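You operate a simulated robot arm through the tools that you are given. There is no shell and no other tool.

Carry out the task below with a simulated two-armed robot. There is one attempt and no reset: what you move stays moved.

## Task
Set the door's head gap to 9 mm with the orange hinge cam.
Fine: free the red cam lock first and lock it again; then swing the door open and shut it.

Only the result counts: the job must be done as asked and must still hold three seconds after the hand-in. Knocking over, shifting, dropping, spilling or breaking anything else fails it.

## Robot
Two 7-joint arms with two-finger parallel grippers on one trunk that stands fixed in place. Base frame: the origin is at the foot of the trunk, x ahead of it, y to its left, z up. Lengths are in mm, angles in degrees, forces in N, time in s.
The left shoulder is at [110, 169, 1457], the right one opposite. Each reaches about 988 mm from its shoulder. Payload 1.57 kg a hand.
Tool frame (each hand has its own): the origin (TCP) lies between the finger pads and is the grasp point; the fingertips stand 30 mm ahead of it; z points along the fingers, y is the line along which they close. Largest opening 80 mm; finger width 17, thickness 12; the body of the gripper, 40 by 82 mm, starts 80 mm behind the TCP.
Orientation is told as [roll, pitch, yaw] about the base's x, y, z axes, in that order, counted from this pose: with the fingers straight down and closing along the base's y, the tool's x points along the base's -x, its y along +y and its z along -z.

## Interface
- The arms move only by the tool apply_moves. It takes "left_series", "right_series" or both (then of equal length, played together; a hand with none holds still); each is a list of rows, each a list of 2 entries, a list of its own where there are three numbers: the shift along the tool's x, y, z in mm, then the turn, a rotation vector about the tool's x, y, z in degrees. In form: [[[tx, ty, tz], [wx, wy, wz]], ...]. A call has 1 to 20 rows; each row shifts and turns the commanded pose from where the row before left it, along the tool's axes as they then stand. "left_grip" and "right_grip" are, for a hand that has rows, the closure, from 0 (fully open) to 1 (shut), set as the call begins (left out, the last holds). Rows are played at 5 a second. More than 50 mm and 8.6 degrees between two rows, or a gripper value outside its range, and nothing of the call is played. Where a pose cannot be reached the arm comes as near as it can. A force on the tool above 60 N (or 10 N above the force at the start of the call, whichever is more), or a blocked arm, ends the call early, and 0.2 s more pass. Each finger travels about 72 mm/s and halts on what it meets, pressing with about 29 N; the grip force reading is that of the motor and also rises with nothing between the fingers. The clock runs only during rows and for 0.2 s after the last one: add rows that do not move to give the fingers time. It gives the time, the measured TCP pose, the force on the tool (base axes), the opening and the grip force at its end, in the units of the frame above (readings bear some noise), with the torque about the TCP (base axes, N m) and any sound that the robot's microphone picked up.
- Cameras (640 x 400 px; columns grow to the right, rows downward): "scene" is now at [141.6, 18.2, 1622.6]; the picture's right is [0.28, -0.96, 0.00], its down [-0.86, -0.25, -0.44] and it looks along [0.43, 0.12, -0.90] (base axes); focal length 346 px, centre (320, 200). "left" rides on the left gripper at [72, 7, -122] in its tool frame; the picture's right is [-0.09, 1.00, 0.00], its down [-0.84, -0.08, -0.54] and it looks along [-0.54, -0.05, 0.84] (tool axes); focal length 238 px, centre (320, 200). "right" rides on the right gripper at [72, -7, -122] in its tool frame; the picture's right is [0.09, 1.00, 0.00], its down [-0.84, 0.08, -0.54] and it looks along [-0.54, 0.05, 0.84] (tool axes); focal length 238 px, centre (320, 200).
- grab_frame(camera): a new picture of that camera. The clock stands still meanwhile.
- raise_lower(by): slides the trunk up (or, below 0, down) by that many mm; the arms and the scene camera ride with it, the base frame stays. It gives what a move gives, with no picture.
- turn_head(pan, tilt): turns the head with the scene camera to pan (to the left, within 86 degrees either way) and tilt (down, from -29 to 69), counted from straight ahead of the robot. It gives what a move gives.
- locate(camera, pixels): for up to 12 pixels [column, row] of the newest picture of that camera ("zoom" is the newest enlarged one), the place [x, y, z] in the base frame of the surface seen there, good to about 2 mm. The clock stands still meanwhile.
- inspect(camera, box): a new picture of the part [left, top, right, bottom] of that camera's present view, enlarged. The clock stands still meanwhile.
- sign_off(): hands the job in; it is judged then, once.

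Open the grippers and draw the arms clear of the work before you hand the job in, unless the task says otherwise.

The tools are called after "Request:" as a command line: name --argument value ..., lists and objects as JSON in quotes. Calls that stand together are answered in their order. apply_moves: Moves the arms, as the interface text tells. Its arguments: {"type":"object","properties":{"left_series":{"type":"array"},"left_grip":{"type":"number"},"right_series":{"type":"array"},"right_grip":{"type":"number"}},"required":[]} The other tools are called the same way: raise_lower (by) slides the trunk up or down; turn_head (pan, tilt) turns the head that bears the scene camera; grab_frame (camera) takes a picture; locate (camera, pixels) gives the place of the surface under pixels of a picture; inspect (camera, box) takes an enlarged picture of a part of a camera's view; sign_off () hands the job in.

At the start:

```text
time: 0.0
left_position: [532.8, 314.9, 923.9]
left_ee_rot: [0.1, -0.1, 0.1]
left_contact_force: [-0.6, 0.5, -1.1]
left_wrist_torque: [0.0, 0.02, 0.0]
left_grip_width: 79.9
left_grip_force: 0.1
right_position: [467.3, -217.1, 952.3]
right_ee_rot: [0.0, 0.0, -0.1]
right_contact_force: [-0.6, 0.5, 0.5]
right_wrist_torque: [-0.01, 0.01, 0.0]
right_grip_width: 80.0
right_grip_force: 0.0
trunk travel left (down, up): [-771.0, 119.0]
head pan, tilt: [16.2, 63.6]
```

scene: 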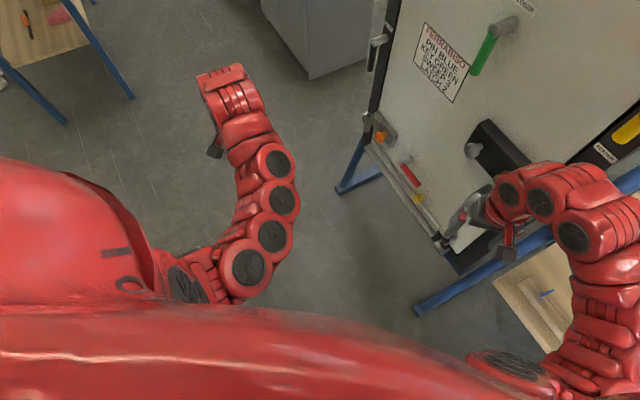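
right: 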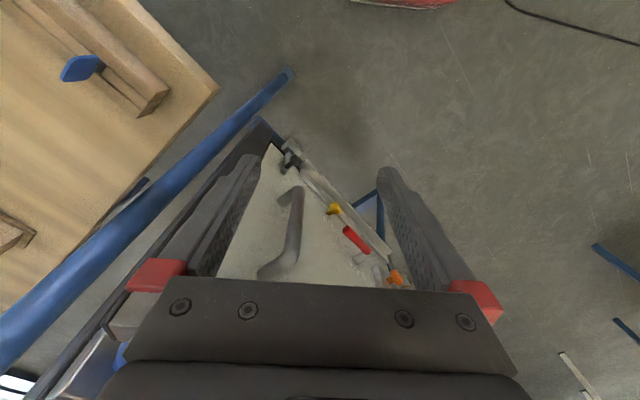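
left: 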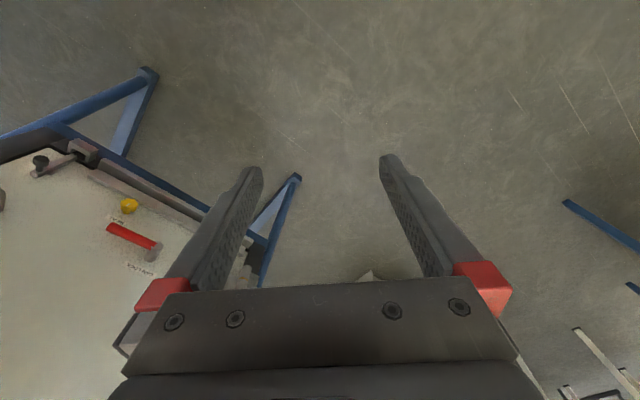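

The scene shows a door panel to the right-front with red, orange and yellow parts on its left edge around (380-440, 130-220). I take a closer look first.

Request:
turn_head --pan -5 --tilt 45

Request:
grab_frame --camera "scene"

```text
time: 0.8
left_position: [532.5, 315.5, 923.6]
left_ee_rot: [0.0, 0.0, 0.0]
left_contact_force: [0.8, -0.4, 0.0]
left_wrist_torque: [-0.03, -0.02, -0.02]
left_grip_width: 80.0
left_grip_force: 0.0
right_position: [465.9, -215.8, 952.9]
right_ee_rot: [0.1, 0.0, -0.2]
right_contact_force: [-0.1, 0.0, -0.2]
right_wrist_torque: [-0.01, -0.01, -0.01]
right_grip_width: 80.0
right_grip_force: 0.1
trunk travel left (down, up): [-771.0, 119.0]
head pan, tilt: [-5.0, 45.0]
```

```text
taken
```

scene: 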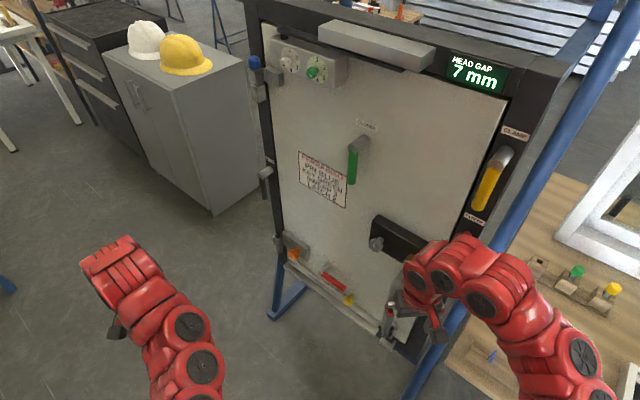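

The display reads HEAD GAP 7 mm at (475,75); the door carries many fittings. I enlarge its parts.

Request:
inspect --camera "scene" --box '[240, 0, 400, 100]'

Request:
inspect --camera "scene" --box '[260, 100, 420, 200]'

Request:
inspect --camera "scene" --box '[260, 220, 420, 320]'

Request:
inspect --camera "scene" --box '[380, 50, 620, 200]'

Request:
inspect --camera "scene" --box '[360, 190, 520, 290]'

```text
4.00 times, centred on (320, 50) of scene
```

zoom: 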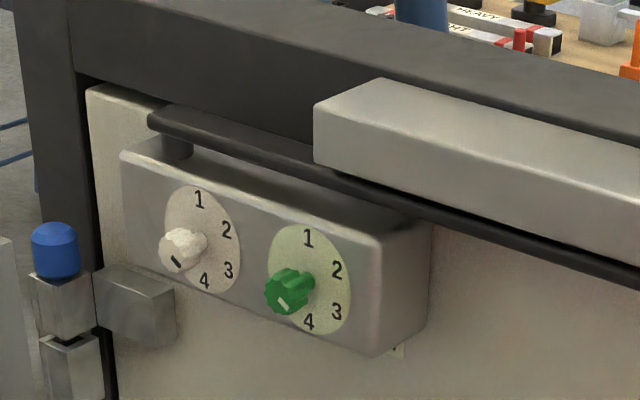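

```text
4.00 times, centred on (340, 150) of scene
```

zoom: 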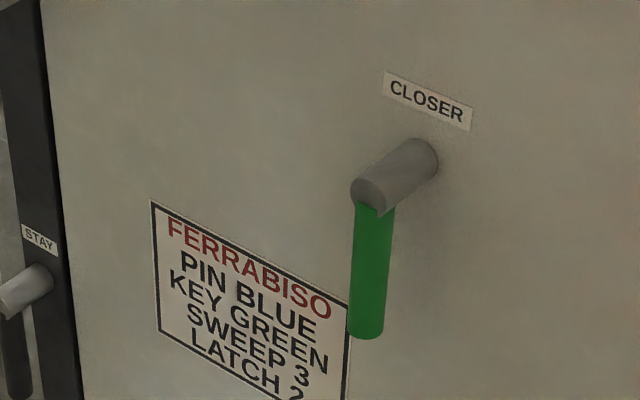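

```text
4.00 times, centred on (340, 270) of scene
```

zoom: 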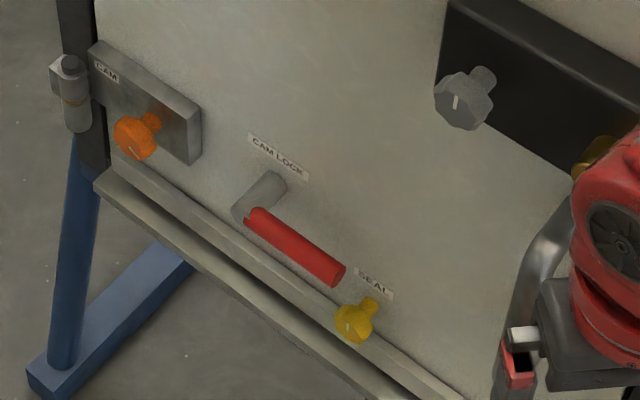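

```text
2.67 times, centred on (500, 125) of scene
```

zoom: 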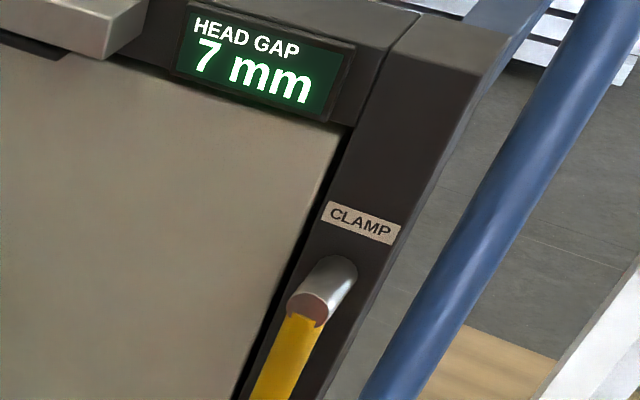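

```text
4.00 times, centred on (440, 240) of scene
```

zoom: 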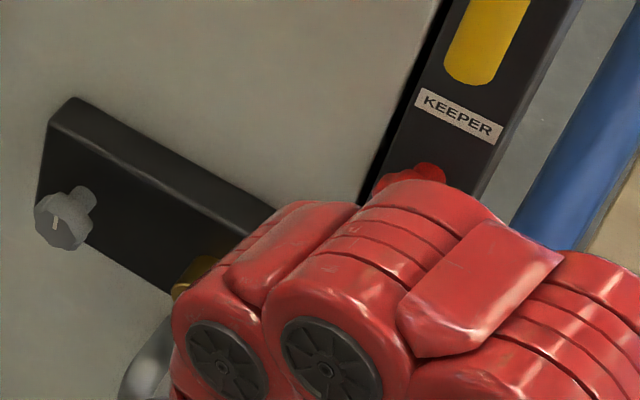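

The right arm hides the handle area. I locate the main fittings first.

Request:
locate --camera "scene" --pixels '[[293, 254], [322, 268], [345, 288], [350, 298], [375, 243], [358, 145], [352, 180], [500, 160], [480, 208], [300, 230], [390, 330], [280, 230]]'

Request:
locate --camera "scene" --pixels '[[272, 60], [490, 110], [300, 130], [420, 150], [360, 250], [462, 215], [475, 225], [265, 180], [305, 255], [328, 283], [390, 310], [340, 220]]'

```text
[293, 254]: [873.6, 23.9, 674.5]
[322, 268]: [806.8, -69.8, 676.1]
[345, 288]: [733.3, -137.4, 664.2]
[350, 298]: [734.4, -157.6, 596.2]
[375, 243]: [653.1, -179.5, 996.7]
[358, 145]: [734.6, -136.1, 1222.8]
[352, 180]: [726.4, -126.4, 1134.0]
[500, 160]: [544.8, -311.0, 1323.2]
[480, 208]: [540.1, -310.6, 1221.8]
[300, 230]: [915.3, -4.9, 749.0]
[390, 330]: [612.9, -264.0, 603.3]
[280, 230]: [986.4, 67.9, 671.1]
```

```text
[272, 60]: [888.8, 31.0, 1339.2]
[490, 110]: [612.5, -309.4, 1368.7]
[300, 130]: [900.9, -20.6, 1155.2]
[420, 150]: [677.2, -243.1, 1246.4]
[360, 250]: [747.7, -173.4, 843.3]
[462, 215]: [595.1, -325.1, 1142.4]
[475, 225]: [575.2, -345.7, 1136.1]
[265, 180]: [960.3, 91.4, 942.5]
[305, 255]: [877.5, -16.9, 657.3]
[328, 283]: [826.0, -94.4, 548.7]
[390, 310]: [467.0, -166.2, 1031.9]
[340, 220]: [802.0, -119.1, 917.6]
```

The door plane runs about 45° from (986,68) to (612,-310), facing -x,+y. I look around to the right and left before moving the arms.

Request:
turn_head --pan -45 --tilt 45

Request:
grab_frame --camera "scene"

Request:
locate --camera "scene" --pixels '[[300, 320], [400, 200], [300, 150], [500, 300], [200, 200], [260, 260]]'

```text
time: 1.9
left_position: [533.2, 316.1, 922.7]
left_ee_rot: [0.0, 0.1, -0.1]
left_contact_force: [0.3, 0.8, -0.2]
left_wrist_torque: [-0.01, -0.01, 0.0]
left_grip_width: 80.2
left_grip_force: 0.1
right_position: [466.3, -215.9, 953.1]
right_ee_rot: [0.0, 0.0, -0.1]
right_contact_force: [1.0, 0.2, -0.3]
right_wrist_torque: [0.01, 0.03, -0.01]
right_grip_width: 80.0
right_grip_force: 0.0
trunk travel left (down, up): [-771.0, 119.0]
head pan, tilt: [-45.0, 45.0]
```

```text
taken
```

scene: 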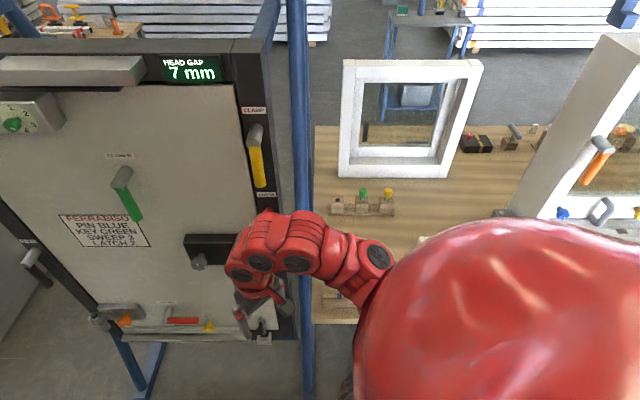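

```text
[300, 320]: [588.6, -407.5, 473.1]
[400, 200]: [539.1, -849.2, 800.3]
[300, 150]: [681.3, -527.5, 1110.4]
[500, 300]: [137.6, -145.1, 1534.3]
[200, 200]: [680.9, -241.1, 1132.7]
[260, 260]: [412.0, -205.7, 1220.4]
```

The bench is at z≈800, y<-500. I draw the right hand back along base -x (tool +x) to clear the view of the handle.

Request:
apply_moves --right_series '[[[40, 0, 0], [0, 0, 0]], [[40, 0, 0], [0, 0, 0]], [[40, 0, 0], [0, 0, 0]], [[40, 0, 0], [0, 0, 0]]]'

Request:
grab_frame --camera "scene"

```text
time: 2.9
left_position: [532.7, 314.5, 924.4]
left_ee_rot: [0.0, 0.0, -0.1]
left_contact_force: [-0.2, -0.1, 0.3]
left_wrist_torque: [0.02, 0.02, -0.01]
left_grip_width: 80.2
left_grip_force: 0.1
right_position: [403.2, -216.4, 952.9]
right_ee_rot: [0.0, -0.1, -0.1]
right_contact_force: [0.0, -0.5, 0.3]
right_wrist_torque: [-0.02, -0.03, -0.01]
right_grip_width: 79.6
right_grip_force: 0.0
right hand out of reach, approached as far as the arm can: row 2, 3, 4
trunk travel left (down, up): [-771.0, 119.0]
head pan, tilt: [-45.0, 45.0]
```

```text
taken
```

scene: 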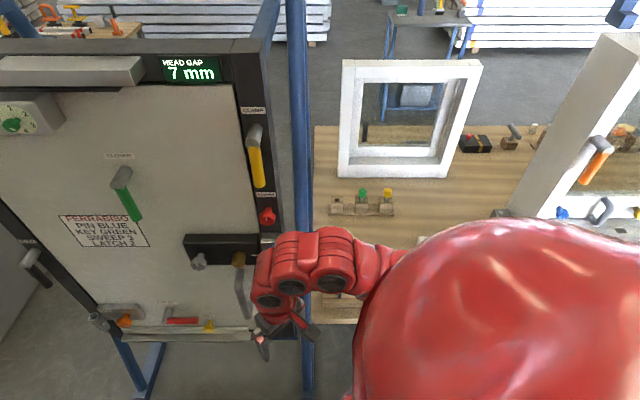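

The handle is now visible at (240,280). I enlarge it.

Request:
inspect --camera "scene" --box '[170, 190, 330, 290]'

Request:
inspect --camera "scene" --box '[90, 270, 298, 400]'

Request:
locate --camera "scene" --pixels '[[240, 270], [240, 290], [247, 315], [199, 262], [267, 216], [238, 258], [264, 320], [275, 245]]'

```text
4.00 times, centred on (250, 240) of scene
```

zoom: 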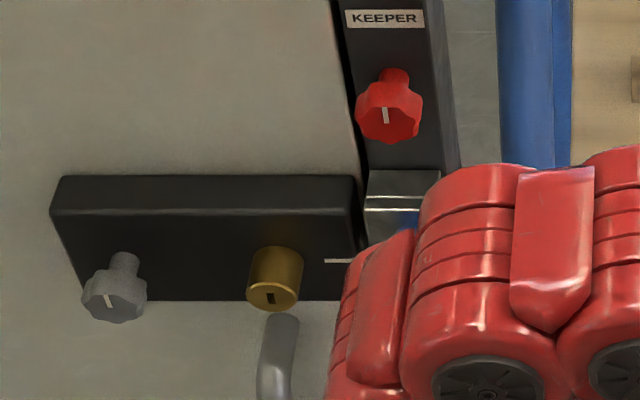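

```text
3.08 times, centred on (194, 335) of scene
```

zoom: 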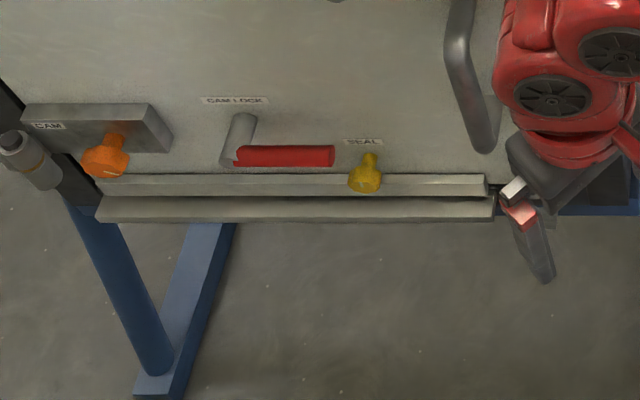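

```text
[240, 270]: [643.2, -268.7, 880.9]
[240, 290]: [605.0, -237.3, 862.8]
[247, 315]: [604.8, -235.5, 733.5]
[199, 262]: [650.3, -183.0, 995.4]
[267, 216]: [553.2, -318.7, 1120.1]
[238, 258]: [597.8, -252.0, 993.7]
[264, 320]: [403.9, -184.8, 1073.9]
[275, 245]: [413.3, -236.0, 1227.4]
```

The pull handle is a vertical bar near (605,-236), z 730–865. Before lowering the trunk I check the bench extents and the right arm's clearance.

Request:
grab_frame --camera "right"

Request:
turn_head --pan -60 --tilt 60

Request:
grab_frame --camera "scene"

Request:
locate --camera "scene" --pixels '[[175, 100], [180, 200], [200, 150], [300, 60], [100, 150], [420, 80]]'

```text
taken
```

right: 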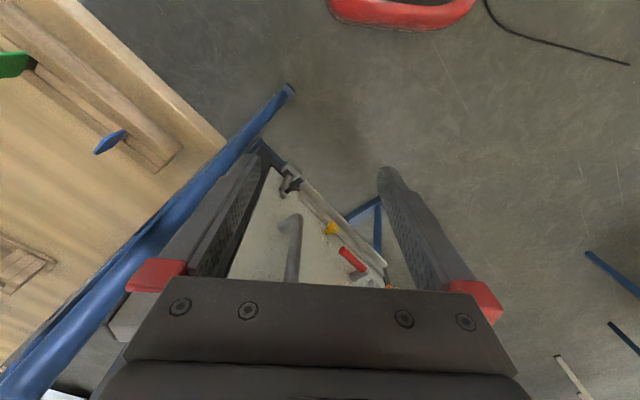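

```text
time: 3.7
left_position: [532.9, 315.3, 923.4]
left_ee_rot: [0.0, 0.0, 0.0]
left_contact_force: [-0.5, -0.3, 0.8]
left_wrist_torque: [0.02, -0.02, -0.01]
left_grip_width: 80.0
left_grip_force: 0.1
right_position: [404.6, -215.6, 951.8]
right_ee_rot: [-0.1, 0.1, 0.0]
right_contact_force: [0.6, -0.1, -0.2]
right_wrist_torque: [-0.02, 0.0, 0.01]
right_grip_width: 80.0
right_grip_force: 0.1
trunk travel left (down, up): [-771.0, 119.0]
head pan, tilt: [-60.0, 60.0]
```

```text
taken
```

scene: 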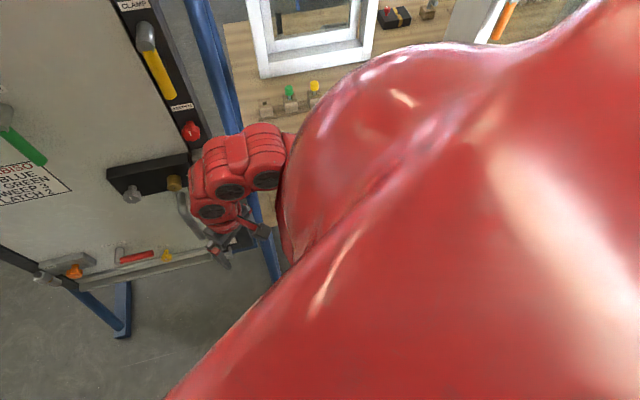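

```text
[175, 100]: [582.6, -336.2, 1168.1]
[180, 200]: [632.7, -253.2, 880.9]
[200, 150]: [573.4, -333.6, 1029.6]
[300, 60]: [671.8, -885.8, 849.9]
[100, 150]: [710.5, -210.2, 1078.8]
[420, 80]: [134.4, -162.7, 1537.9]
```

I locate bench edge points from the right camera picture (corner at (215,140), lower strip at (100,270)).

Request:
locate --camera "right" --pixels '[[215, 140], [130, 250], [60, 320], [20, 370], [100, 20], [60, 180], [280, 95], [100, 270], [10, 380]]'

```text
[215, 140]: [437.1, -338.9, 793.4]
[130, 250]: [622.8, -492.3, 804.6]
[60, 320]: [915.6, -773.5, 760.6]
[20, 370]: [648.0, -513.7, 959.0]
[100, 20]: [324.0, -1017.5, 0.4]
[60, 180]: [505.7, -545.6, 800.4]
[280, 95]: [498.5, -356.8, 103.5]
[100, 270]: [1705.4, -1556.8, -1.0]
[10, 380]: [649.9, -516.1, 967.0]
```

Bench top is at z≈800 with its corner near (437,-339), away from the right arm. I lower the trunk in steps so the low cam (z≈674) comes within reach.

Request:
raise_lower --by -250

Request:
turn_head --pan -30 --tilt 40

Request:
grab_frame --camera "scene"

Request:
grab_frame --camera "right"

```text
time: 6.3
left_position: [533.2, 316.1, 673.1]
left_ee_rot: [0.0, 0.0, 0.0]
left_contact_force: [-0.2, 0.4, 0.0]
left_wrist_torque: [-0.02, -0.01, -0.01]
left_grip_width: 80.1
left_grip_force: 0.1
right_position: [402.7, -216.4, 702.9]
right_ee_rot: [-0.1, 0.0, -0.1]
right_contact_force: [0.1, 0.6, 0.1]
right_wrist_torque: [0.0, 0.01, -0.01]
right_grip_width: 80.3
right_grip_force: 0.0
trunk travel left (down, up): [-521.0, 369.0]
head pan, tilt: [-60.0, 60.0]
```

```text
time: 7.2
left_position: [534.2, 315.3, 674.2]
left_ee_rot: [0.0, 0.0, -0.1]
left_contact_force: [-0.1, -0.3, -0.4]
left_wrist_torque: [0.02, 0.0, 0.0]
left_grip_width: 79.8
left_grip_force: 0.1
right_position: [403.7, -216.5, 701.7]
right_ee_rot: [0.0, 0.1, 0.0]
right_contact_force: [0.0, 0.9, 0.0]
right_wrist_torque: [-0.02, 0.06, -0.04]
right_grip_width: 80.1
right_grip_force: 0.0
trunk travel left (down, up): [-521.0, 369.0]
head pan, tilt: [-30.0, 40.0]
```

```text
taken
```

scene: 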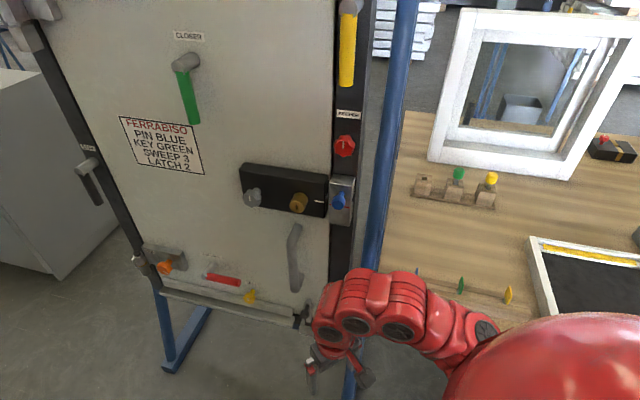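

```text
taken
```

right: 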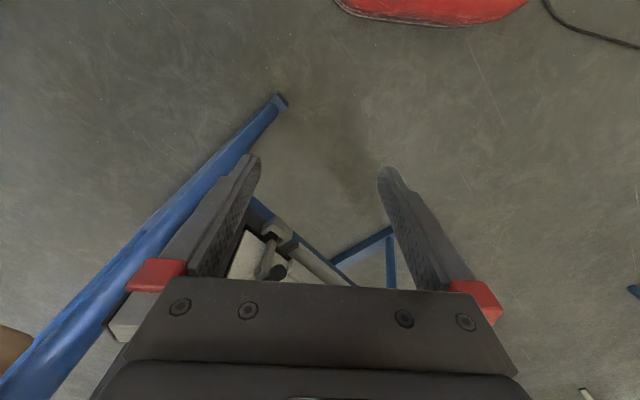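

The right elbow appears near (485,330); I locate it, the bench edge, and the door fittings, and zoom the door's lower part.

Request:
locate --camera "scene" --pixels '[[485, 330], [440, 330], [400, 310], [500, 310], [430, 275], [400, 200], [510, 330], [295, 230], [293, 275], [340, 201], [254, 197], [298, 202]]'

Request:
inspect --camera "scene" --box '[230, 130, 390, 230]'

Request:
inspect --camera "scene" --box '[110, 230, 270, 330]'

Request:
locate --camera "zoom" --pixels '[[220, 145], [216, 170], [390, 170], [450, 197], [520, 205], [565, 265], [370, 180], [140, 60], [270, 100], [115, 145], [600, 370], [230, 120]]'

```text
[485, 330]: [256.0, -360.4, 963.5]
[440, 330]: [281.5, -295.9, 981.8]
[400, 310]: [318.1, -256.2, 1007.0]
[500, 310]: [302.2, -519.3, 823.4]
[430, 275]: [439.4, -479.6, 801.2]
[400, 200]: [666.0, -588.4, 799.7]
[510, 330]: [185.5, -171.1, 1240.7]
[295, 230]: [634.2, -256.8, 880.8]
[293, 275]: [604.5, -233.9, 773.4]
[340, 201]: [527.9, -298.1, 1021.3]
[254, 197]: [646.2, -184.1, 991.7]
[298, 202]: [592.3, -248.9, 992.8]
```

```text
4.00 times, centred on (310, 180) of scene
```

zoom: 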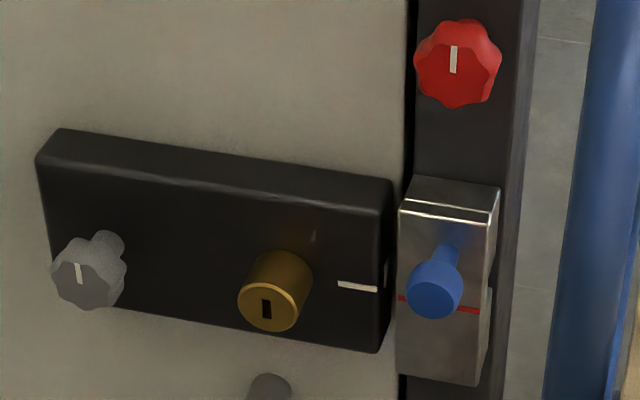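

```text
4.00 times, centred on (190, 280) of scene
```

zoom: 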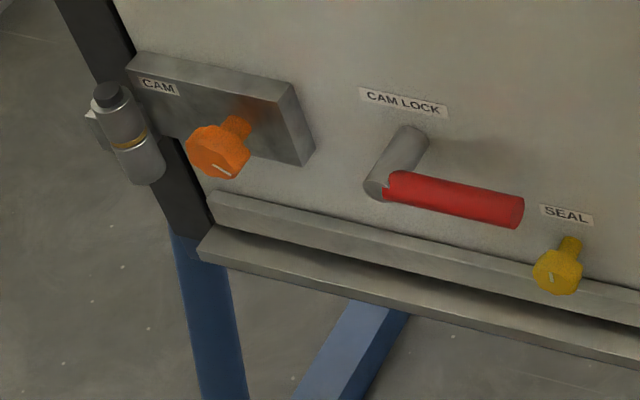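

```text
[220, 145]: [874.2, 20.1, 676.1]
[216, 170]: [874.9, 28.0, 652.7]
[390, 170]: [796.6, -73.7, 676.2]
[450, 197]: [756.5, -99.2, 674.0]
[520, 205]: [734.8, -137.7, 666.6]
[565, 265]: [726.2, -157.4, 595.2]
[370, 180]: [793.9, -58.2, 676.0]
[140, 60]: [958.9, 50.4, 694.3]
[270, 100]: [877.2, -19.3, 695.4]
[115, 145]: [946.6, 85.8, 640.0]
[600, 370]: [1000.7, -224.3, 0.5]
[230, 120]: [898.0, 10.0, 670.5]
```

The elbow (256,-360) keeps about 110 mm from the bench edge line, so I lower another 200 mm.

Request:
raise_lower --by -200

Request:
turn_head --pan -15 --tilt 25

Request:
grab_frame --camera "scene"

Request:
grab_frame --camera "left"

```text
time: 9.4
left_position: [531.6, 315.7, 474.4]
left_ee_rot: [0.0, 0.0, 0.0]
left_contact_force: [0.1, -0.1, 0.4]
left_wrist_torque: [-0.01, 0.0, -0.03]
left_grip_width: 79.6
left_grip_force: 0.1
right_position: [404.2, -216.2, 502.7]
right_ee_rot: [0.0, 0.0, -0.1]
right_contact_force: [-0.3, 0.1, 0.6]
right_wrist_torque: [-0.02, -0.03, 0.01]
right_grip_width: 80.1
right_grip_force: 0.0
trunk travel left (down, up): [-321.0, 569.0]
head pan, tilt: [-30.0, 40.0]
```

```text
time: 10.2
left_position: [532.4, 315.5, 473.3]
left_ee_rot: [0.0, -0.1, 0.0]
left_contact_force: [-0.9, 0.0, -0.7]
left_wrist_torque: [-0.03, 0.06, -0.01]
left_grip_width: 80.1
left_grip_force: 0.1
right_position: [403.3, -216.2, 502.5]
right_ee_rot: [-0.1, -0.1, -0.2]
right_contact_force: [-0.3, -0.1, 0.1]
right_wrist_torque: [0.03, 0.02, 0.0]
right_grip_width: 80.0
right_grip_force: 0.0
trunk travel left (down, up): [-321.0, 569.0]
head pan, tilt: [-15.0, 25.0]
```

```text
taken
```

scene: 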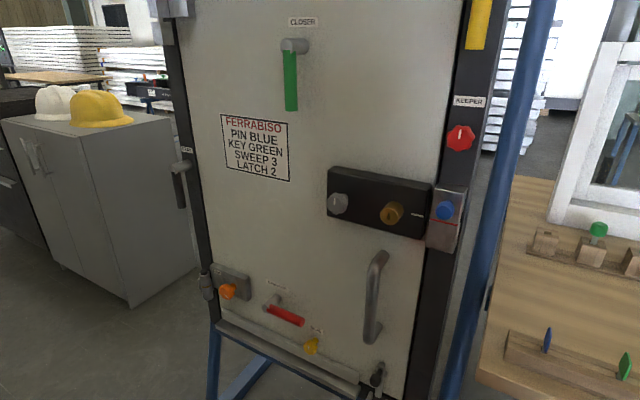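

```text
taken
```

left: 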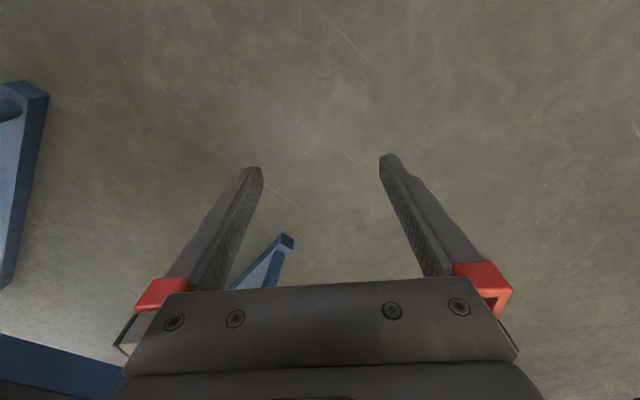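

Good frontal view now. I zoom on the cam, the lock, and the bottom bolt.

Request:
inspect --camera "scene" --box '[190, 250, 350, 350]'

Request:
locate --camera "zoom" --pixels '[[150, 168], [145, 145], [170, 165], [150, 190], [180, 140], [310, 225], [350, 190], [380, 255], [450, 280], [380, 275], [400, 240], [485, 380]]'

Request:
inspect --camera "scene" --box '[310, 300, 470, 400]'

Request:
locate --camera "zoom" --pixels '[[270, 260], [280, 340], [250, 150], [100, 280], [480, 200], [300, 100]]'

Request:
locate --camera "scene" --pixels '[[379, 258], [374, 290], [370, 330], [365, 340], [384, 252], [207, 290], [420, 300], [445, 300], [250, 200], [400, 60]]'

```text
4.00 times, centred on (270, 300) of scene
```

zoom: 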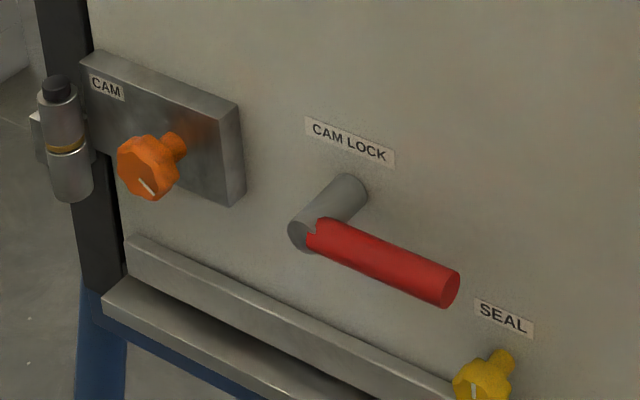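

```text
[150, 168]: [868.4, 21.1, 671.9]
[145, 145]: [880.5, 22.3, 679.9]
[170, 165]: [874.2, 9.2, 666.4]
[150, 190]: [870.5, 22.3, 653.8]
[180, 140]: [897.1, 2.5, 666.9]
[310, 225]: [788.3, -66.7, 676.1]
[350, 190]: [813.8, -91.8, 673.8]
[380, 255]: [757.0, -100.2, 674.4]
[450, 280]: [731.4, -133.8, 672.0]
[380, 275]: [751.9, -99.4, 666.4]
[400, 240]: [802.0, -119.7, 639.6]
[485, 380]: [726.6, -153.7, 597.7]
```

```text
4.00 times, centred on (390, 350) of scene
```

zoom: 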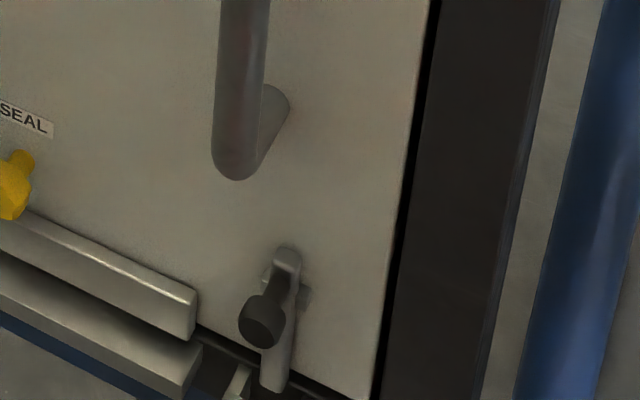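

```text
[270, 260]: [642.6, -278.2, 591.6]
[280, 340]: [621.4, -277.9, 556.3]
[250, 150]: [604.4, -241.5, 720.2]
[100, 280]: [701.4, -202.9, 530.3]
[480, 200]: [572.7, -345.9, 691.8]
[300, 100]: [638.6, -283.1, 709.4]
```

```text
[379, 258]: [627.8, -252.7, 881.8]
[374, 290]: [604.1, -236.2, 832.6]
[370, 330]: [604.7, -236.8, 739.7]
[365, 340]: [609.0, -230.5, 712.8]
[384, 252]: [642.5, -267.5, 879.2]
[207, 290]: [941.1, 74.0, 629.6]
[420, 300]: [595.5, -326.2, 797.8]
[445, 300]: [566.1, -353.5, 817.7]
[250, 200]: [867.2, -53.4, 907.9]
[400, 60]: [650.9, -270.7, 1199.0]
```

Door plane is x−y≈921; the lock hub axis is at x+y≈722, z≈672, with the lever lying horizontal toward the latch at ~37 mm out. I raise the left hand, pitch it horizontal, and yaw it to face the door.

Request:
apply_moves --left_series '[[[0, 0, -40], [0, 0, 0]], [[0, 0, -40], [0, 0, 0]], [[0, 0, -40], [0, 0, 0]], [[0, 0, -40], [0, 0, 0]], [[0, 0, 0], [0, -8.2, 0]], [[0, 0, 0], [0, -8.2, 0]], [[0, 0, 0], [0, -8.2, 0]], [[0, 0, 0], [0, -8.2, 0]], [[0, 0, 0], [0, -8.2, 0]], [[0, 0, 0], [0, -8.2, 0]], [[0, 0, 0], [0, -8.2, 0]], [[0, 0, 0], [0, -8.2, 0]], [[0, 0, 0], [0, -8.2, 0]], [[0, 0, 0], [0, -8.2, 0]], [[0, 0, 0], [0, -8.0, 0]]]'

```text
time: 13.4
left_position: [534.2, 318.3, 508.4]
left_ee_rot: [154.8, -89.9, -154.7]
left_contact_force: [-0.4, -0.2, -0.1]
left_wrist_torque: [-0.01, 0.01, 0.02]
left_grip_width: 80.4
left_grip_force: 0.1
left hand out of reach, approached as far as the arm can: row 1, 2, 3, 4
right_position: [403.1, -215.7, 502.4]
right_ee_rot: [0.0, 0.0, -0.1]
right_contact_force: [0.1, -0.5, 0.8]
right_wrist_torque: [-0.02, -0.01, 0.01]
right_grip_width: 79.9
right_grip_force: 0.1
trunk travel left (down, up): [-321.0, 569.0]
head pan, tilt: [-15.0, 25.0]
```

Hand is horizontal at z=508. Now I yaw it 45° toward the door while lifting (tool −x is up).

Request:
apply_moves --left_series '[[[-20, 0, 0], [7.5, 0, 0]], [[-20, 0, 0], [7.5, 0, 0]], [[-20, 0, 0], [7.5, 0, 0]], [[-20, 0, 0], [7.5, 0, 0]], [[-20, 0, 0], [7.5, 0, 0]], [[-20, 0, 0], [7.5, 0, 0]], [[-20, 0, 0], [0, 0, 0]]]'

Request:
grab_frame --camera "left"

Request:
grab_frame --camera "scene"

```text
time: 15.0
left_position: [532.3, 320.3, 647.3]
left_ee_rot: [25.1, -90.0, -70.2]
left_contact_force: [-0.1, 1.2, 1.3]
left_wrist_torque: [0.02, -0.04, 0.03]
left_grip_width: 80.0
left_grip_force: 0.0
right_position: [403.0, -217.1, 500.5]
right_ee_rot: [0.0, 0.0, -0.2]
right_contact_force: [-0.3, 0.1, -0.2]
right_wrist_torque: [0.01, -0.04, 0.03]
right_grip_width: 79.9
right_grip_force: 0.0
trunk travel left (down, up): [-321.0, 569.0]
head pan, tilt: [-15.0, 25.0]
```

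```text
taken
```

left: 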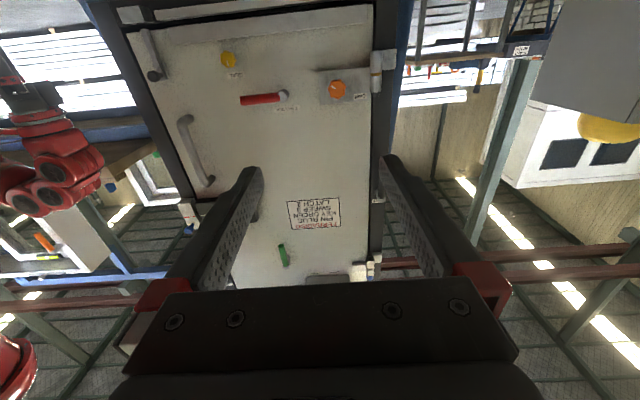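

```text
taken
```

scene: 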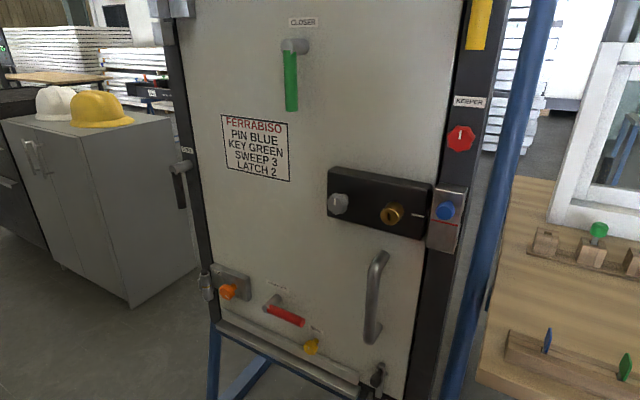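

The left camera shows the door upside-down: red lever (262,99), hub (283,96), orange knob (337,88). I check the strip below the lever to see if the lever could swing down.

Request:
inspect --camera "scene" --box '[210, 270, 338, 350]'

Request:
locate --camera "zoom" --pixels '[[200, 300], [250, 320], [200, 280], [250, 360], [300, 400], [350, 340], [480, 395], [320, 170], [470, 250], [290, 200], [265, 175], [400, 215]]'

Request:
inspect --camera "left" --box '[210, 60, 370, 160]'

Request:
locate --camera "zoom" --pixels '[[508, 115], [300, 150], [140, 165], [215, 157], [535, 95], [500, 80], [470, 115]]'

```text
5.00 times, centred on (274, 310) of scene
```

zoom: 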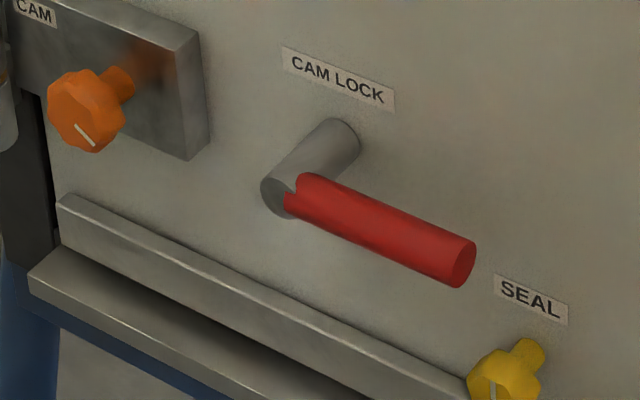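

```text
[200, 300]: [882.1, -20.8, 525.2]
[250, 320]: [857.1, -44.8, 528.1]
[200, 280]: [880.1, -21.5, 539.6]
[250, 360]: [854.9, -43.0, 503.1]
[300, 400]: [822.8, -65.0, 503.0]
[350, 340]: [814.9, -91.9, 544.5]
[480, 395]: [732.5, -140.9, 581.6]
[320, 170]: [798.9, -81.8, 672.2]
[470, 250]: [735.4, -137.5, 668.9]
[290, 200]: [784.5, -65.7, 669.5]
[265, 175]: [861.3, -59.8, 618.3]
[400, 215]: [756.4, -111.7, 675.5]
```

```text
4.00 times, centred on (290, 110) of left
```

zoom: 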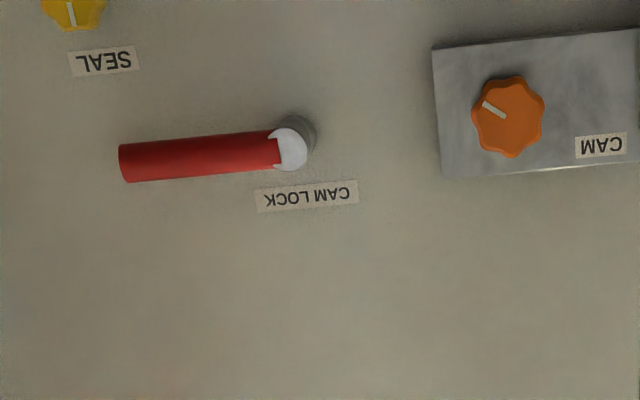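

```text
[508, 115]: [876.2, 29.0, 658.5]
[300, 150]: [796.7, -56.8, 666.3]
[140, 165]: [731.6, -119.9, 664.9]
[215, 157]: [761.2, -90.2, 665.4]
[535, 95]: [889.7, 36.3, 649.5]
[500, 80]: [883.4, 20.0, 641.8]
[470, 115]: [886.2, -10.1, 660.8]
```

Hub centre at t≈516 (t=(x+y)/√2), z≈665; lever end at t≈425; the strip below is flat (z<545), so the lever could swing down like the other levers. I approach with closed fingers above the lever's outer end, stopping 120 mm out.

Request:
apply_moves --left_series '[[[-6, -18, 42.3], [0, 0, 0]], [[-6, -18, 42.3], [0, 0, 0]], [[-6, -18, 42.3], [0, 0, 0]], [[-6, -18, 42.3], [0, 0, 0]], [[-6, -18, 42.3], [0, 0, 0]], [[-6, -18, 42.3], [0, 0, 0]], [[-6, -18, 42.3], [0, 0, 0]], [[-6, -18, 42.3], [0, 0, 0]], [[-6, -18, 42.3], [0, 0, 0]]]' --left_grip 1

Request:
grab_frame --camera "left"

Request:
grab_frame --camera "scene"

```text
time: 17.0
left_position: [688.1, -64.0, 704.3]
left_ee_rot: [-72.0, -90.1, 27.0]
left_contact_force: [-0.3, -0.2, 1.0]
left_wrist_torque: [-0.02, -0.01, -0.02]
left_grip_width: 0.0
left_grip_force: 21.3
right_position: [403.2, -216.5, 501.8]
right_ee_rot: [0.0, 0.0, 0.0]
right_contact_force: [-0.2, 0.0, 0.1]
right_wrist_torque: [0.02, -0.02, 0.02]
right_grip_width: 80.1
right_grip_force: 0.2
trunk travel left (down, up): [-321.0, 569.0]
head pan, tilt: [-15.0, 25.0]
```

```text
taken
```

left: 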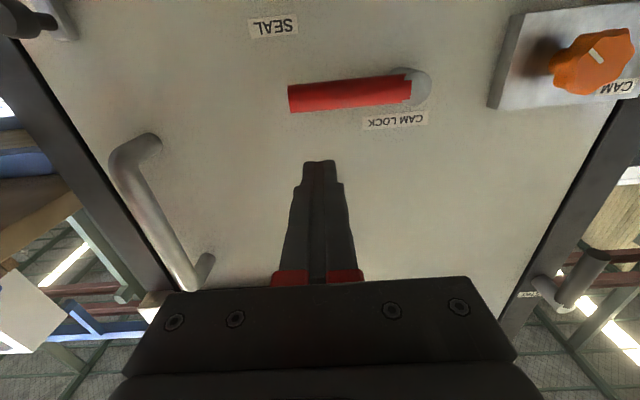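

```text
taken
```

scene: 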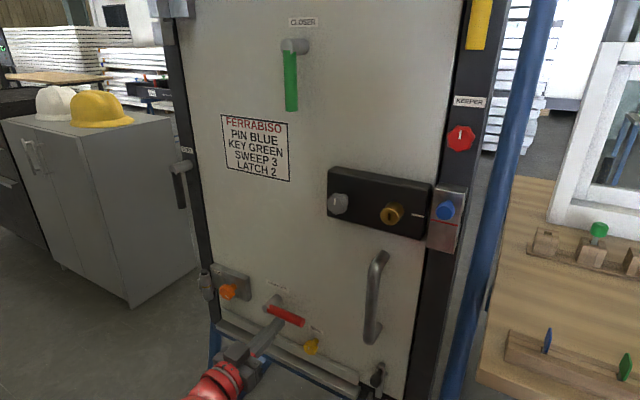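

The closed fingers are at t=441, o=119, z=704, above the lever. I take precise lever coordinates from this nearer view.

Request:
locate --camera "left" --pixels '[[292, 100], [292, 88], [292, 111], [350, 95], [400, 90], [417, 88], [427, 88], [592, 60], [320, 165], [350, 82], [350, 107]]'

```text
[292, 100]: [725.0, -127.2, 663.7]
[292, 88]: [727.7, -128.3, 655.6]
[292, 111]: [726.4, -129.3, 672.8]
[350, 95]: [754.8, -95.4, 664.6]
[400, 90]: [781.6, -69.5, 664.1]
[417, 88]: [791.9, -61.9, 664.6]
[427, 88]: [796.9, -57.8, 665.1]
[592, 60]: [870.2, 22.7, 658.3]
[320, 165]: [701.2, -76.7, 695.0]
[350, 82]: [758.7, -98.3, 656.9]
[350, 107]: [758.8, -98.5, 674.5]
```

Lever centreline z≈664, radius ≈9, end at t≈423. I push in until the fingertips are beside the lever (o≈20), then lower to just above contact.

Request:
apply_moves --left_series '[[[0, 0, 35], [0, 0, 0]], [[0, 0, 34], [0, 0, 0]], [[10, 0, 0], [0, 0, 0]], [[8, 0, 0], [0, 0, 0]]]'

Request:
apply_moves --left_series '[[[4, 0, 0], [0, 0, 0]], [[4, 0, 0], [0, 0, 0]], [[4, 0, 0], [0, 0, 0]]]'

Request:
grab_frame --camera "left"

```text
time: 18.0
left_position: [735.4, -112.1, 685.7]
left_ee_rot: [-145.9, -90.0, 100.9]
left_contact_force: [0.2, 0.2, -0.5]
left_wrist_torque: [0.0, 0.01, -0.02]
left_grip_width: 0.1
left_grip_force: 21.3
right_position: [402.5, -216.9, 502.3]
right_ee_rot: [0.0, 0.0, -0.1]
right_contact_force: [-0.6, 0.3, -0.2]
right_wrist_torque: [-0.01, 0.04, -0.02]
right_grip_width: 80.0
right_grip_force: 0.0
trunk travel left (down, up): [-321.0, 569.0]
head pan, tilt: [-15.0, 25.0]
```

```text
time: 18.8
left_position: [736.6, -111.6, 674.9]
left_ee_rot: [141.7, -90.0, 173.4]
left_contact_force: [-0.2, -0.3, 3.6]
left_wrist_torque: [-0.05, -0.03, 0.01]
left_grip_width: 0.0
left_grip_force: 21.7
right_position: [402.0, -216.4, 502.7]
right_ee_rot: [-0.1, 0.1, -0.2]
right_contact_force: [0.0, 1.0, 0.6]
right_wrist_torque: [0.02, -0.02, -0.01]
right_grip_width: 79.8
right_grip_force: 0.0
trunk travel left (down, up): [-321.0, 569.0]
head pan, tilt: [-15.0, 25.0]
```

```text
taken
```

left: 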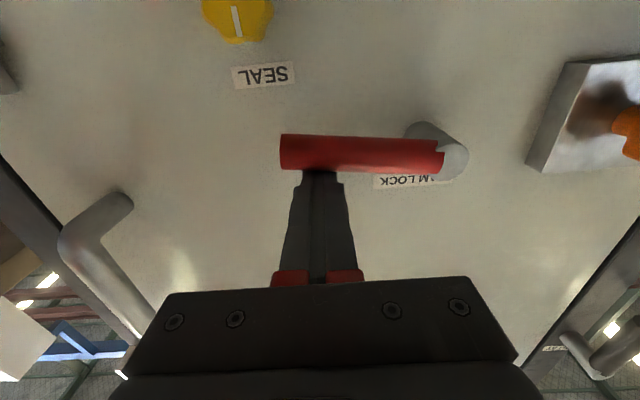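

The lever gives way downward with only 3.6 N, so down is the turning direction. I follow its arc around the hub, first to about 45°.

Request:
apply_moves --left_series '[[[5.6, 1.1, 0], [0, 0, 0]], [[5.6, 1.1, 0], [0, 0, 0]], [[8.5, 0.9, 0], [0, 0, 0]], [[8.5, 0.9, 0], [0, 0, 0]], [[7.4, 3.4, 0], [0, 0, 0]], [[7.4, 3.5, 0], [0, 0, 0]]]'

Request:
grab_frame --camera "left"

```text
time: 20.2
left_position: [745.1, -106.3, 631.2]
left_ee_rot: [52.6, -90.0, -97.5]
left_contact_force: [-0.8, 0.6, 2.3]
left_wrist_torque: [0.0, -0.02, 0.01]
left_grip_width: 0.0
left_grip_force: 20.7
right_position: [402.9, -216.5, 502.5]
right_ee_rot: [0.0, 0.1, -0.3]
right_contact_force: [-0.1, -0.2, 0.0]
right_wrist_torque: [0.01, 0.01, 0.03]
right_grip_width: 80.3
right_grip_force: 0.1
trunk travel left (down, up): [-321.0, 569.0]
head pan, tilt: [-15.0, 25.0]
```

```text
taken
```

left: 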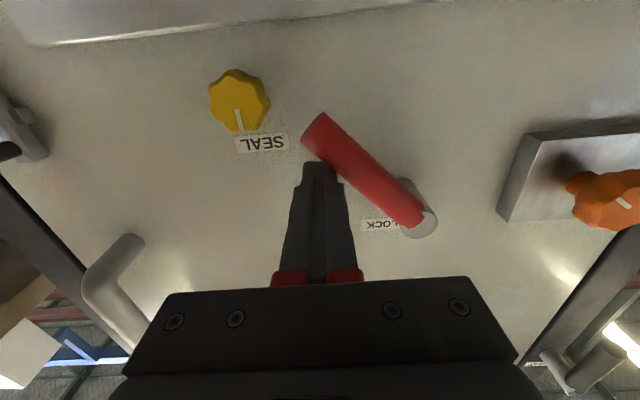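

The lever is at about 45° and the forces are ~2 N. I continue to near 90° down.

Request:
apply_moves --left_series '[[[6.7, 6.5, 0], [0, 0, 0]], [[6.7, 6.6, 0], [0, 0, 0]], [[5.9, 6.9, 0], [0, 0, 0]], [[5.9, 6.9, 0], [0, 0, 0]], [[3.3, 6, 0], [0, 0, 0]]]'

Request:
apply_moves --left_series '[[[1.6, 5.5, 0], [0, 0, 0]], [[1.6, 5.5, 0], [0, 0, 0]]]'

Request:
grab_frame --camera "left"

```text
time: 21.4
left_position: [759.5, -89.9, 608.7]
left_ee_rot: [166.2, -89.5, 147.9]
left_contact_force: [-50.8, -20.4, 24.8]
left_wrist_torque: [-0.19, 0.09, -0.27]
left_grip_width: 0.1
left_grip_force: 21.6
right_position: [399.6, -217.4, 504.4]
right_ee_rot: [0.1, -0.4, -0.1]
right_contact_force: [0.4, -0.2, -0.2]
right_wrist_torque: [0.01, -0.02, 0.0]
right_grip_width: 79.8
right_grip_force: 0.0
trunk travel left (down, up): [-321.0, 569.0]
head pan, tilt: [-15.0, 25.0]
```

```text
time: 21.7
left_position: [758.7, -91.9, 610.9]
left_ee_rot: [-157.9, -89.0, 111.1]
left_contact_force: [-48.1, -4.4, 16.2]
left_wrist_torque: [-0.01, 0.17, 0.04]
left_grip_width: 0.0
left_grip_force: 21.6
right_position: [402.5, -213.6, 504.2]
right_ee_rot: [0.0, -0.2, 0.1]
right_contact_force: [-0.6, -0.3, 0.0]
right_wrist_torque: [0.0, 0.02, 0.02]
right_grip_width: 80.0
right_grip_force: 0.1
trunk travel left (down, up): [-321.0, 569.0]
head pan, tilt: [-15.0, 25.0]
stopped in row 1 (left hand): the force on the tool passed its limit at 75 N (the readings are from after the stop); the commanded pose is now the measured one
```

```text
taken
```

left: 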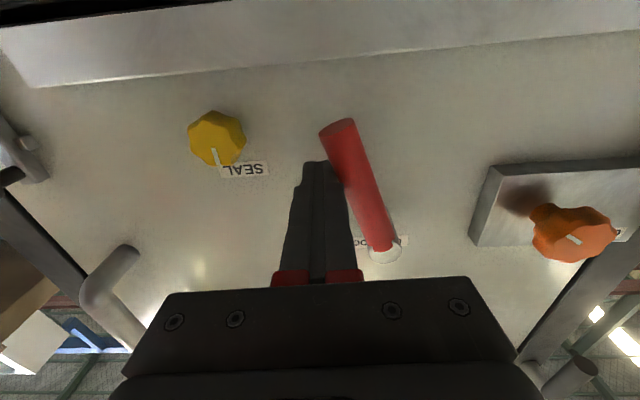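

The lever reached its stop (force 50+ N). I back off immediately and look at the lever.

Request:
apply_moves --left_series '[[[-2, -8, 0], [0, 0, 0]], [[-2, -10, 0], [0, 0, 0]], [[0, -12, 0], [0, 0, 0]]]'

Request:
apply_moves --left_series '[[[0, 0, -40], [0, 0, 0]], [[0, 0, -40], [0, 0, 0]], [[0, 0, -40], [0, 0, 0]]]'

Request:
grab_frame --camera "left"

Request:
inspect --camera "scene" --box '[190, 250, 350, 350]'

```text
time: 22.5
left_position: [742.9, -107.1, 606.2]
left_ee_rot: [-112.1, -89.5, 66.0]
left_contact_force: [-0.1, -0.8, 0.1]
left_wrist_torque: [0.01, 0.0, 0.0]
left_grip_width: 0.0
left_grip_force: 21.5
right_position: [403.3, -215.7, 502.1]
right_ee_rot: [0.0, 0.1, 0.0]
right_contact_force: [-0.6, 0.6, 0.0]
right_wrist_torque: [0.03, -0.03, 0.01]
right_grip_width: 80.0
right_grip_force: 0.1
trunk travel left (down, up): [-321.0, 569.0]
head pan, tilt: [-15.0, 25.0]
```

```text
time: 23.3
left_position: [662.7, -19.8, 610.9]
left_ee_rot: [-132.9, -89.6, 86.9]
left_contact_force: [0.8, 0.1, -0.1]
left_wrist_torque: [-0.01, 0.0, 0.0]
left_grip_width: 0.0
left_grip_force: 20.9
right_position: [404.4, -215.6, 501.9]
right_ee_rot: [0.0, 0.0, 0.0]
right_contact_force: [-1.1, 0.6, 0.0]
right_wrist_torque: [0.01, 0.02, 0.02]
right_grip_width: 80.2
right_grip_force: 0.0
trunk travel left (down, up): [-321.0, 569.0]
head pan, tilt: [-15.0, 25.0]
```

```text
taken
```

left: 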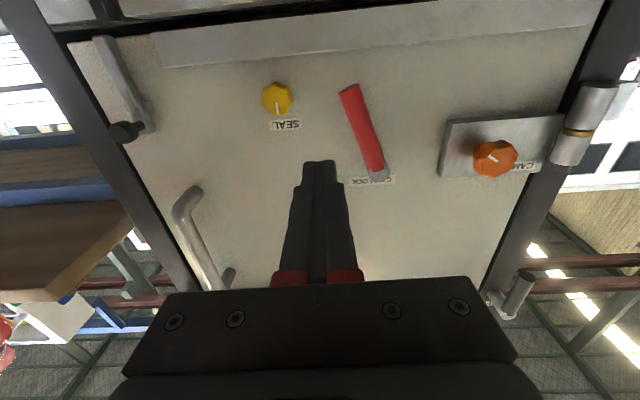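

```text
4.00 times, centred on (270, 300) of scene
```

zoom: 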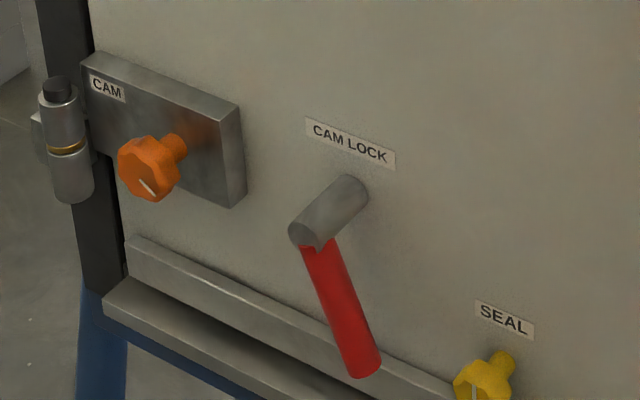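

The lever is now down, about 70–75°. I measure its angle and the cam knob's position.

Request:
locate --camera "left" --pixels '[[350, 92], [362, 125], [377, 168], [494, 158], [494, 145], [494, 172], [480, 158], [510, 158], [455, 175], [277, 100]]'

Request:
inspect --camera "left" --box '[400, 90, 560, 190]'

Request:
turn_head --pan -15 --tilt 5

Request:
grab_frame --camera "scene"

```text
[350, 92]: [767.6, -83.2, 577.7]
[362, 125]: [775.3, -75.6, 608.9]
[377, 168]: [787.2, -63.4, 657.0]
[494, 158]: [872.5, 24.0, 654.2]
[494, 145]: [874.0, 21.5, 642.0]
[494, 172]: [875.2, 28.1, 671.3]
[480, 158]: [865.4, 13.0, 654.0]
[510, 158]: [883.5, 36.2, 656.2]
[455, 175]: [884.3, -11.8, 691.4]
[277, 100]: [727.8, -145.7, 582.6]
```

```text
4.00 times, centred on (480, 140) of left
```

zoom: 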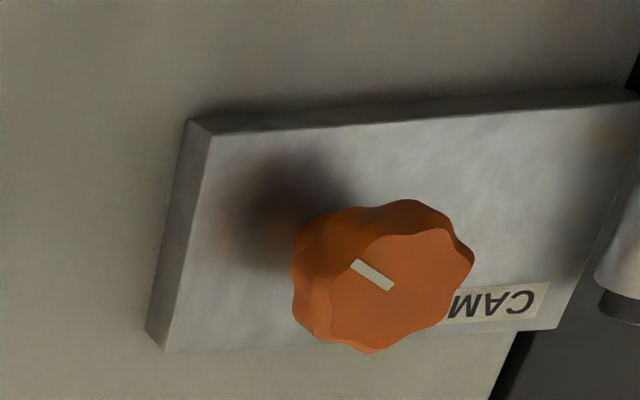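

```text
time: 24.1
left_position: [662.9, -19.6, 611.1]
left_ee_rot: [-132.2, -89.6, 86.3]
left_contact_force: [-0.4, -0.9, -0.4]
left_wrist_torque: [-0.01, -0.01, 0.02]
left_grip_width: 0.0
left_grip_force: 21.4
right_position: [404.8, -215.0, 502.7]
right_ee_rot: [0.0, 0.0, 0.1]
right_contact_force: [-0.5, -0.3, 0.9]
right_wrist_torque: [0.06, 0.0, 0.0]
right_grip_width: 80.1
right_grip_force: 0.0
trunk travel left (down, up): [-321.0, 569.0]
head pan, tilt: [-15.0, 5.0]
```

```text
taken
```

scene: 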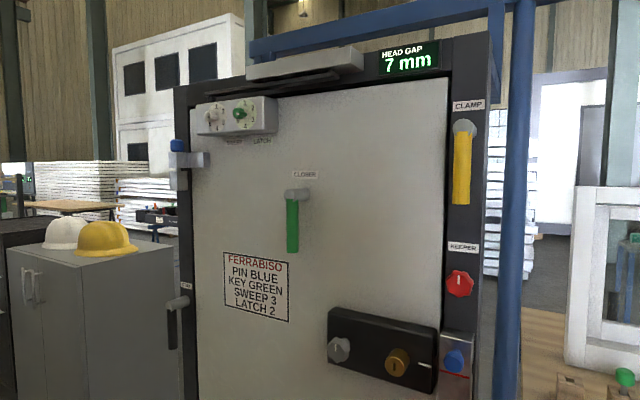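

Lever travel ended at ~70°, so the lock should be free; display still 7 mm. I move the left hand in front of the orange knob (t≈639, z≈660) with fingers opened to about 60 mm.

Request:
apply_moves --left_series '[[[-9.8, 36.8, 3.7], [0, 0, 0]], [[-9.8, 36.8, 3.7], [0, 0, 0]], [[-9.8, 36.8, 3.7], [0, 0, 0]], [[-9.8, 36.8, 3.7], [0, 0, 0]], [[-9.8, 36.8, 3.7], [0, 0, 0]]]' --left_grip 0.22

Request:
grab_frame --camera "left"

Request:
locate --camera "left" --pixels '[[320, 110], [320, 95], [320, 125], [305, 110], [335, 110], [320, 105], [320, 115]]'

```text
time: 25.3
left_position: [806.6, 91.9, 656.2]
left_ee_rot: [-126.8, -89.6, 80.6]
left_contact_force: [0.0, 0.0, -0.6]
left_wrist_torque: [0.03, 0.0, 0.03]
left_grip_width: 62.4
left_grip_force: 0.1
right_position: [405.0, -215.4, 501.9]
right_ee_rot: [0.0, 0.1, 0.0]
right_contact_force: [-0.3, 0.1, -0.6]
right_wrist_torque: [-0.02, 0.03, 0.02]
right_grip_width: 80.1
right_grip_force: 0.1
trunk travel left (down, up): [-321.0, 569.0]
head pan, tilt: [-15.0, 5.0]
```

```text
taken
```

left: 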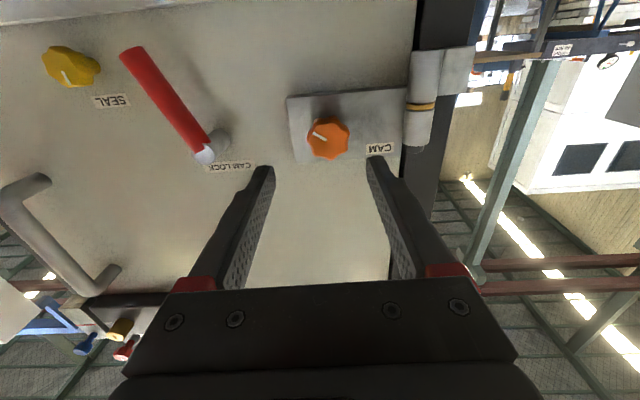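

```text
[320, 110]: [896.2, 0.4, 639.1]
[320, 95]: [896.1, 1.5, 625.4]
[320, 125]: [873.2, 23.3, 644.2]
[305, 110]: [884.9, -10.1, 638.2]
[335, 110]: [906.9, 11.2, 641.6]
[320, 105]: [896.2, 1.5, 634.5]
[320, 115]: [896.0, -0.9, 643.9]
```

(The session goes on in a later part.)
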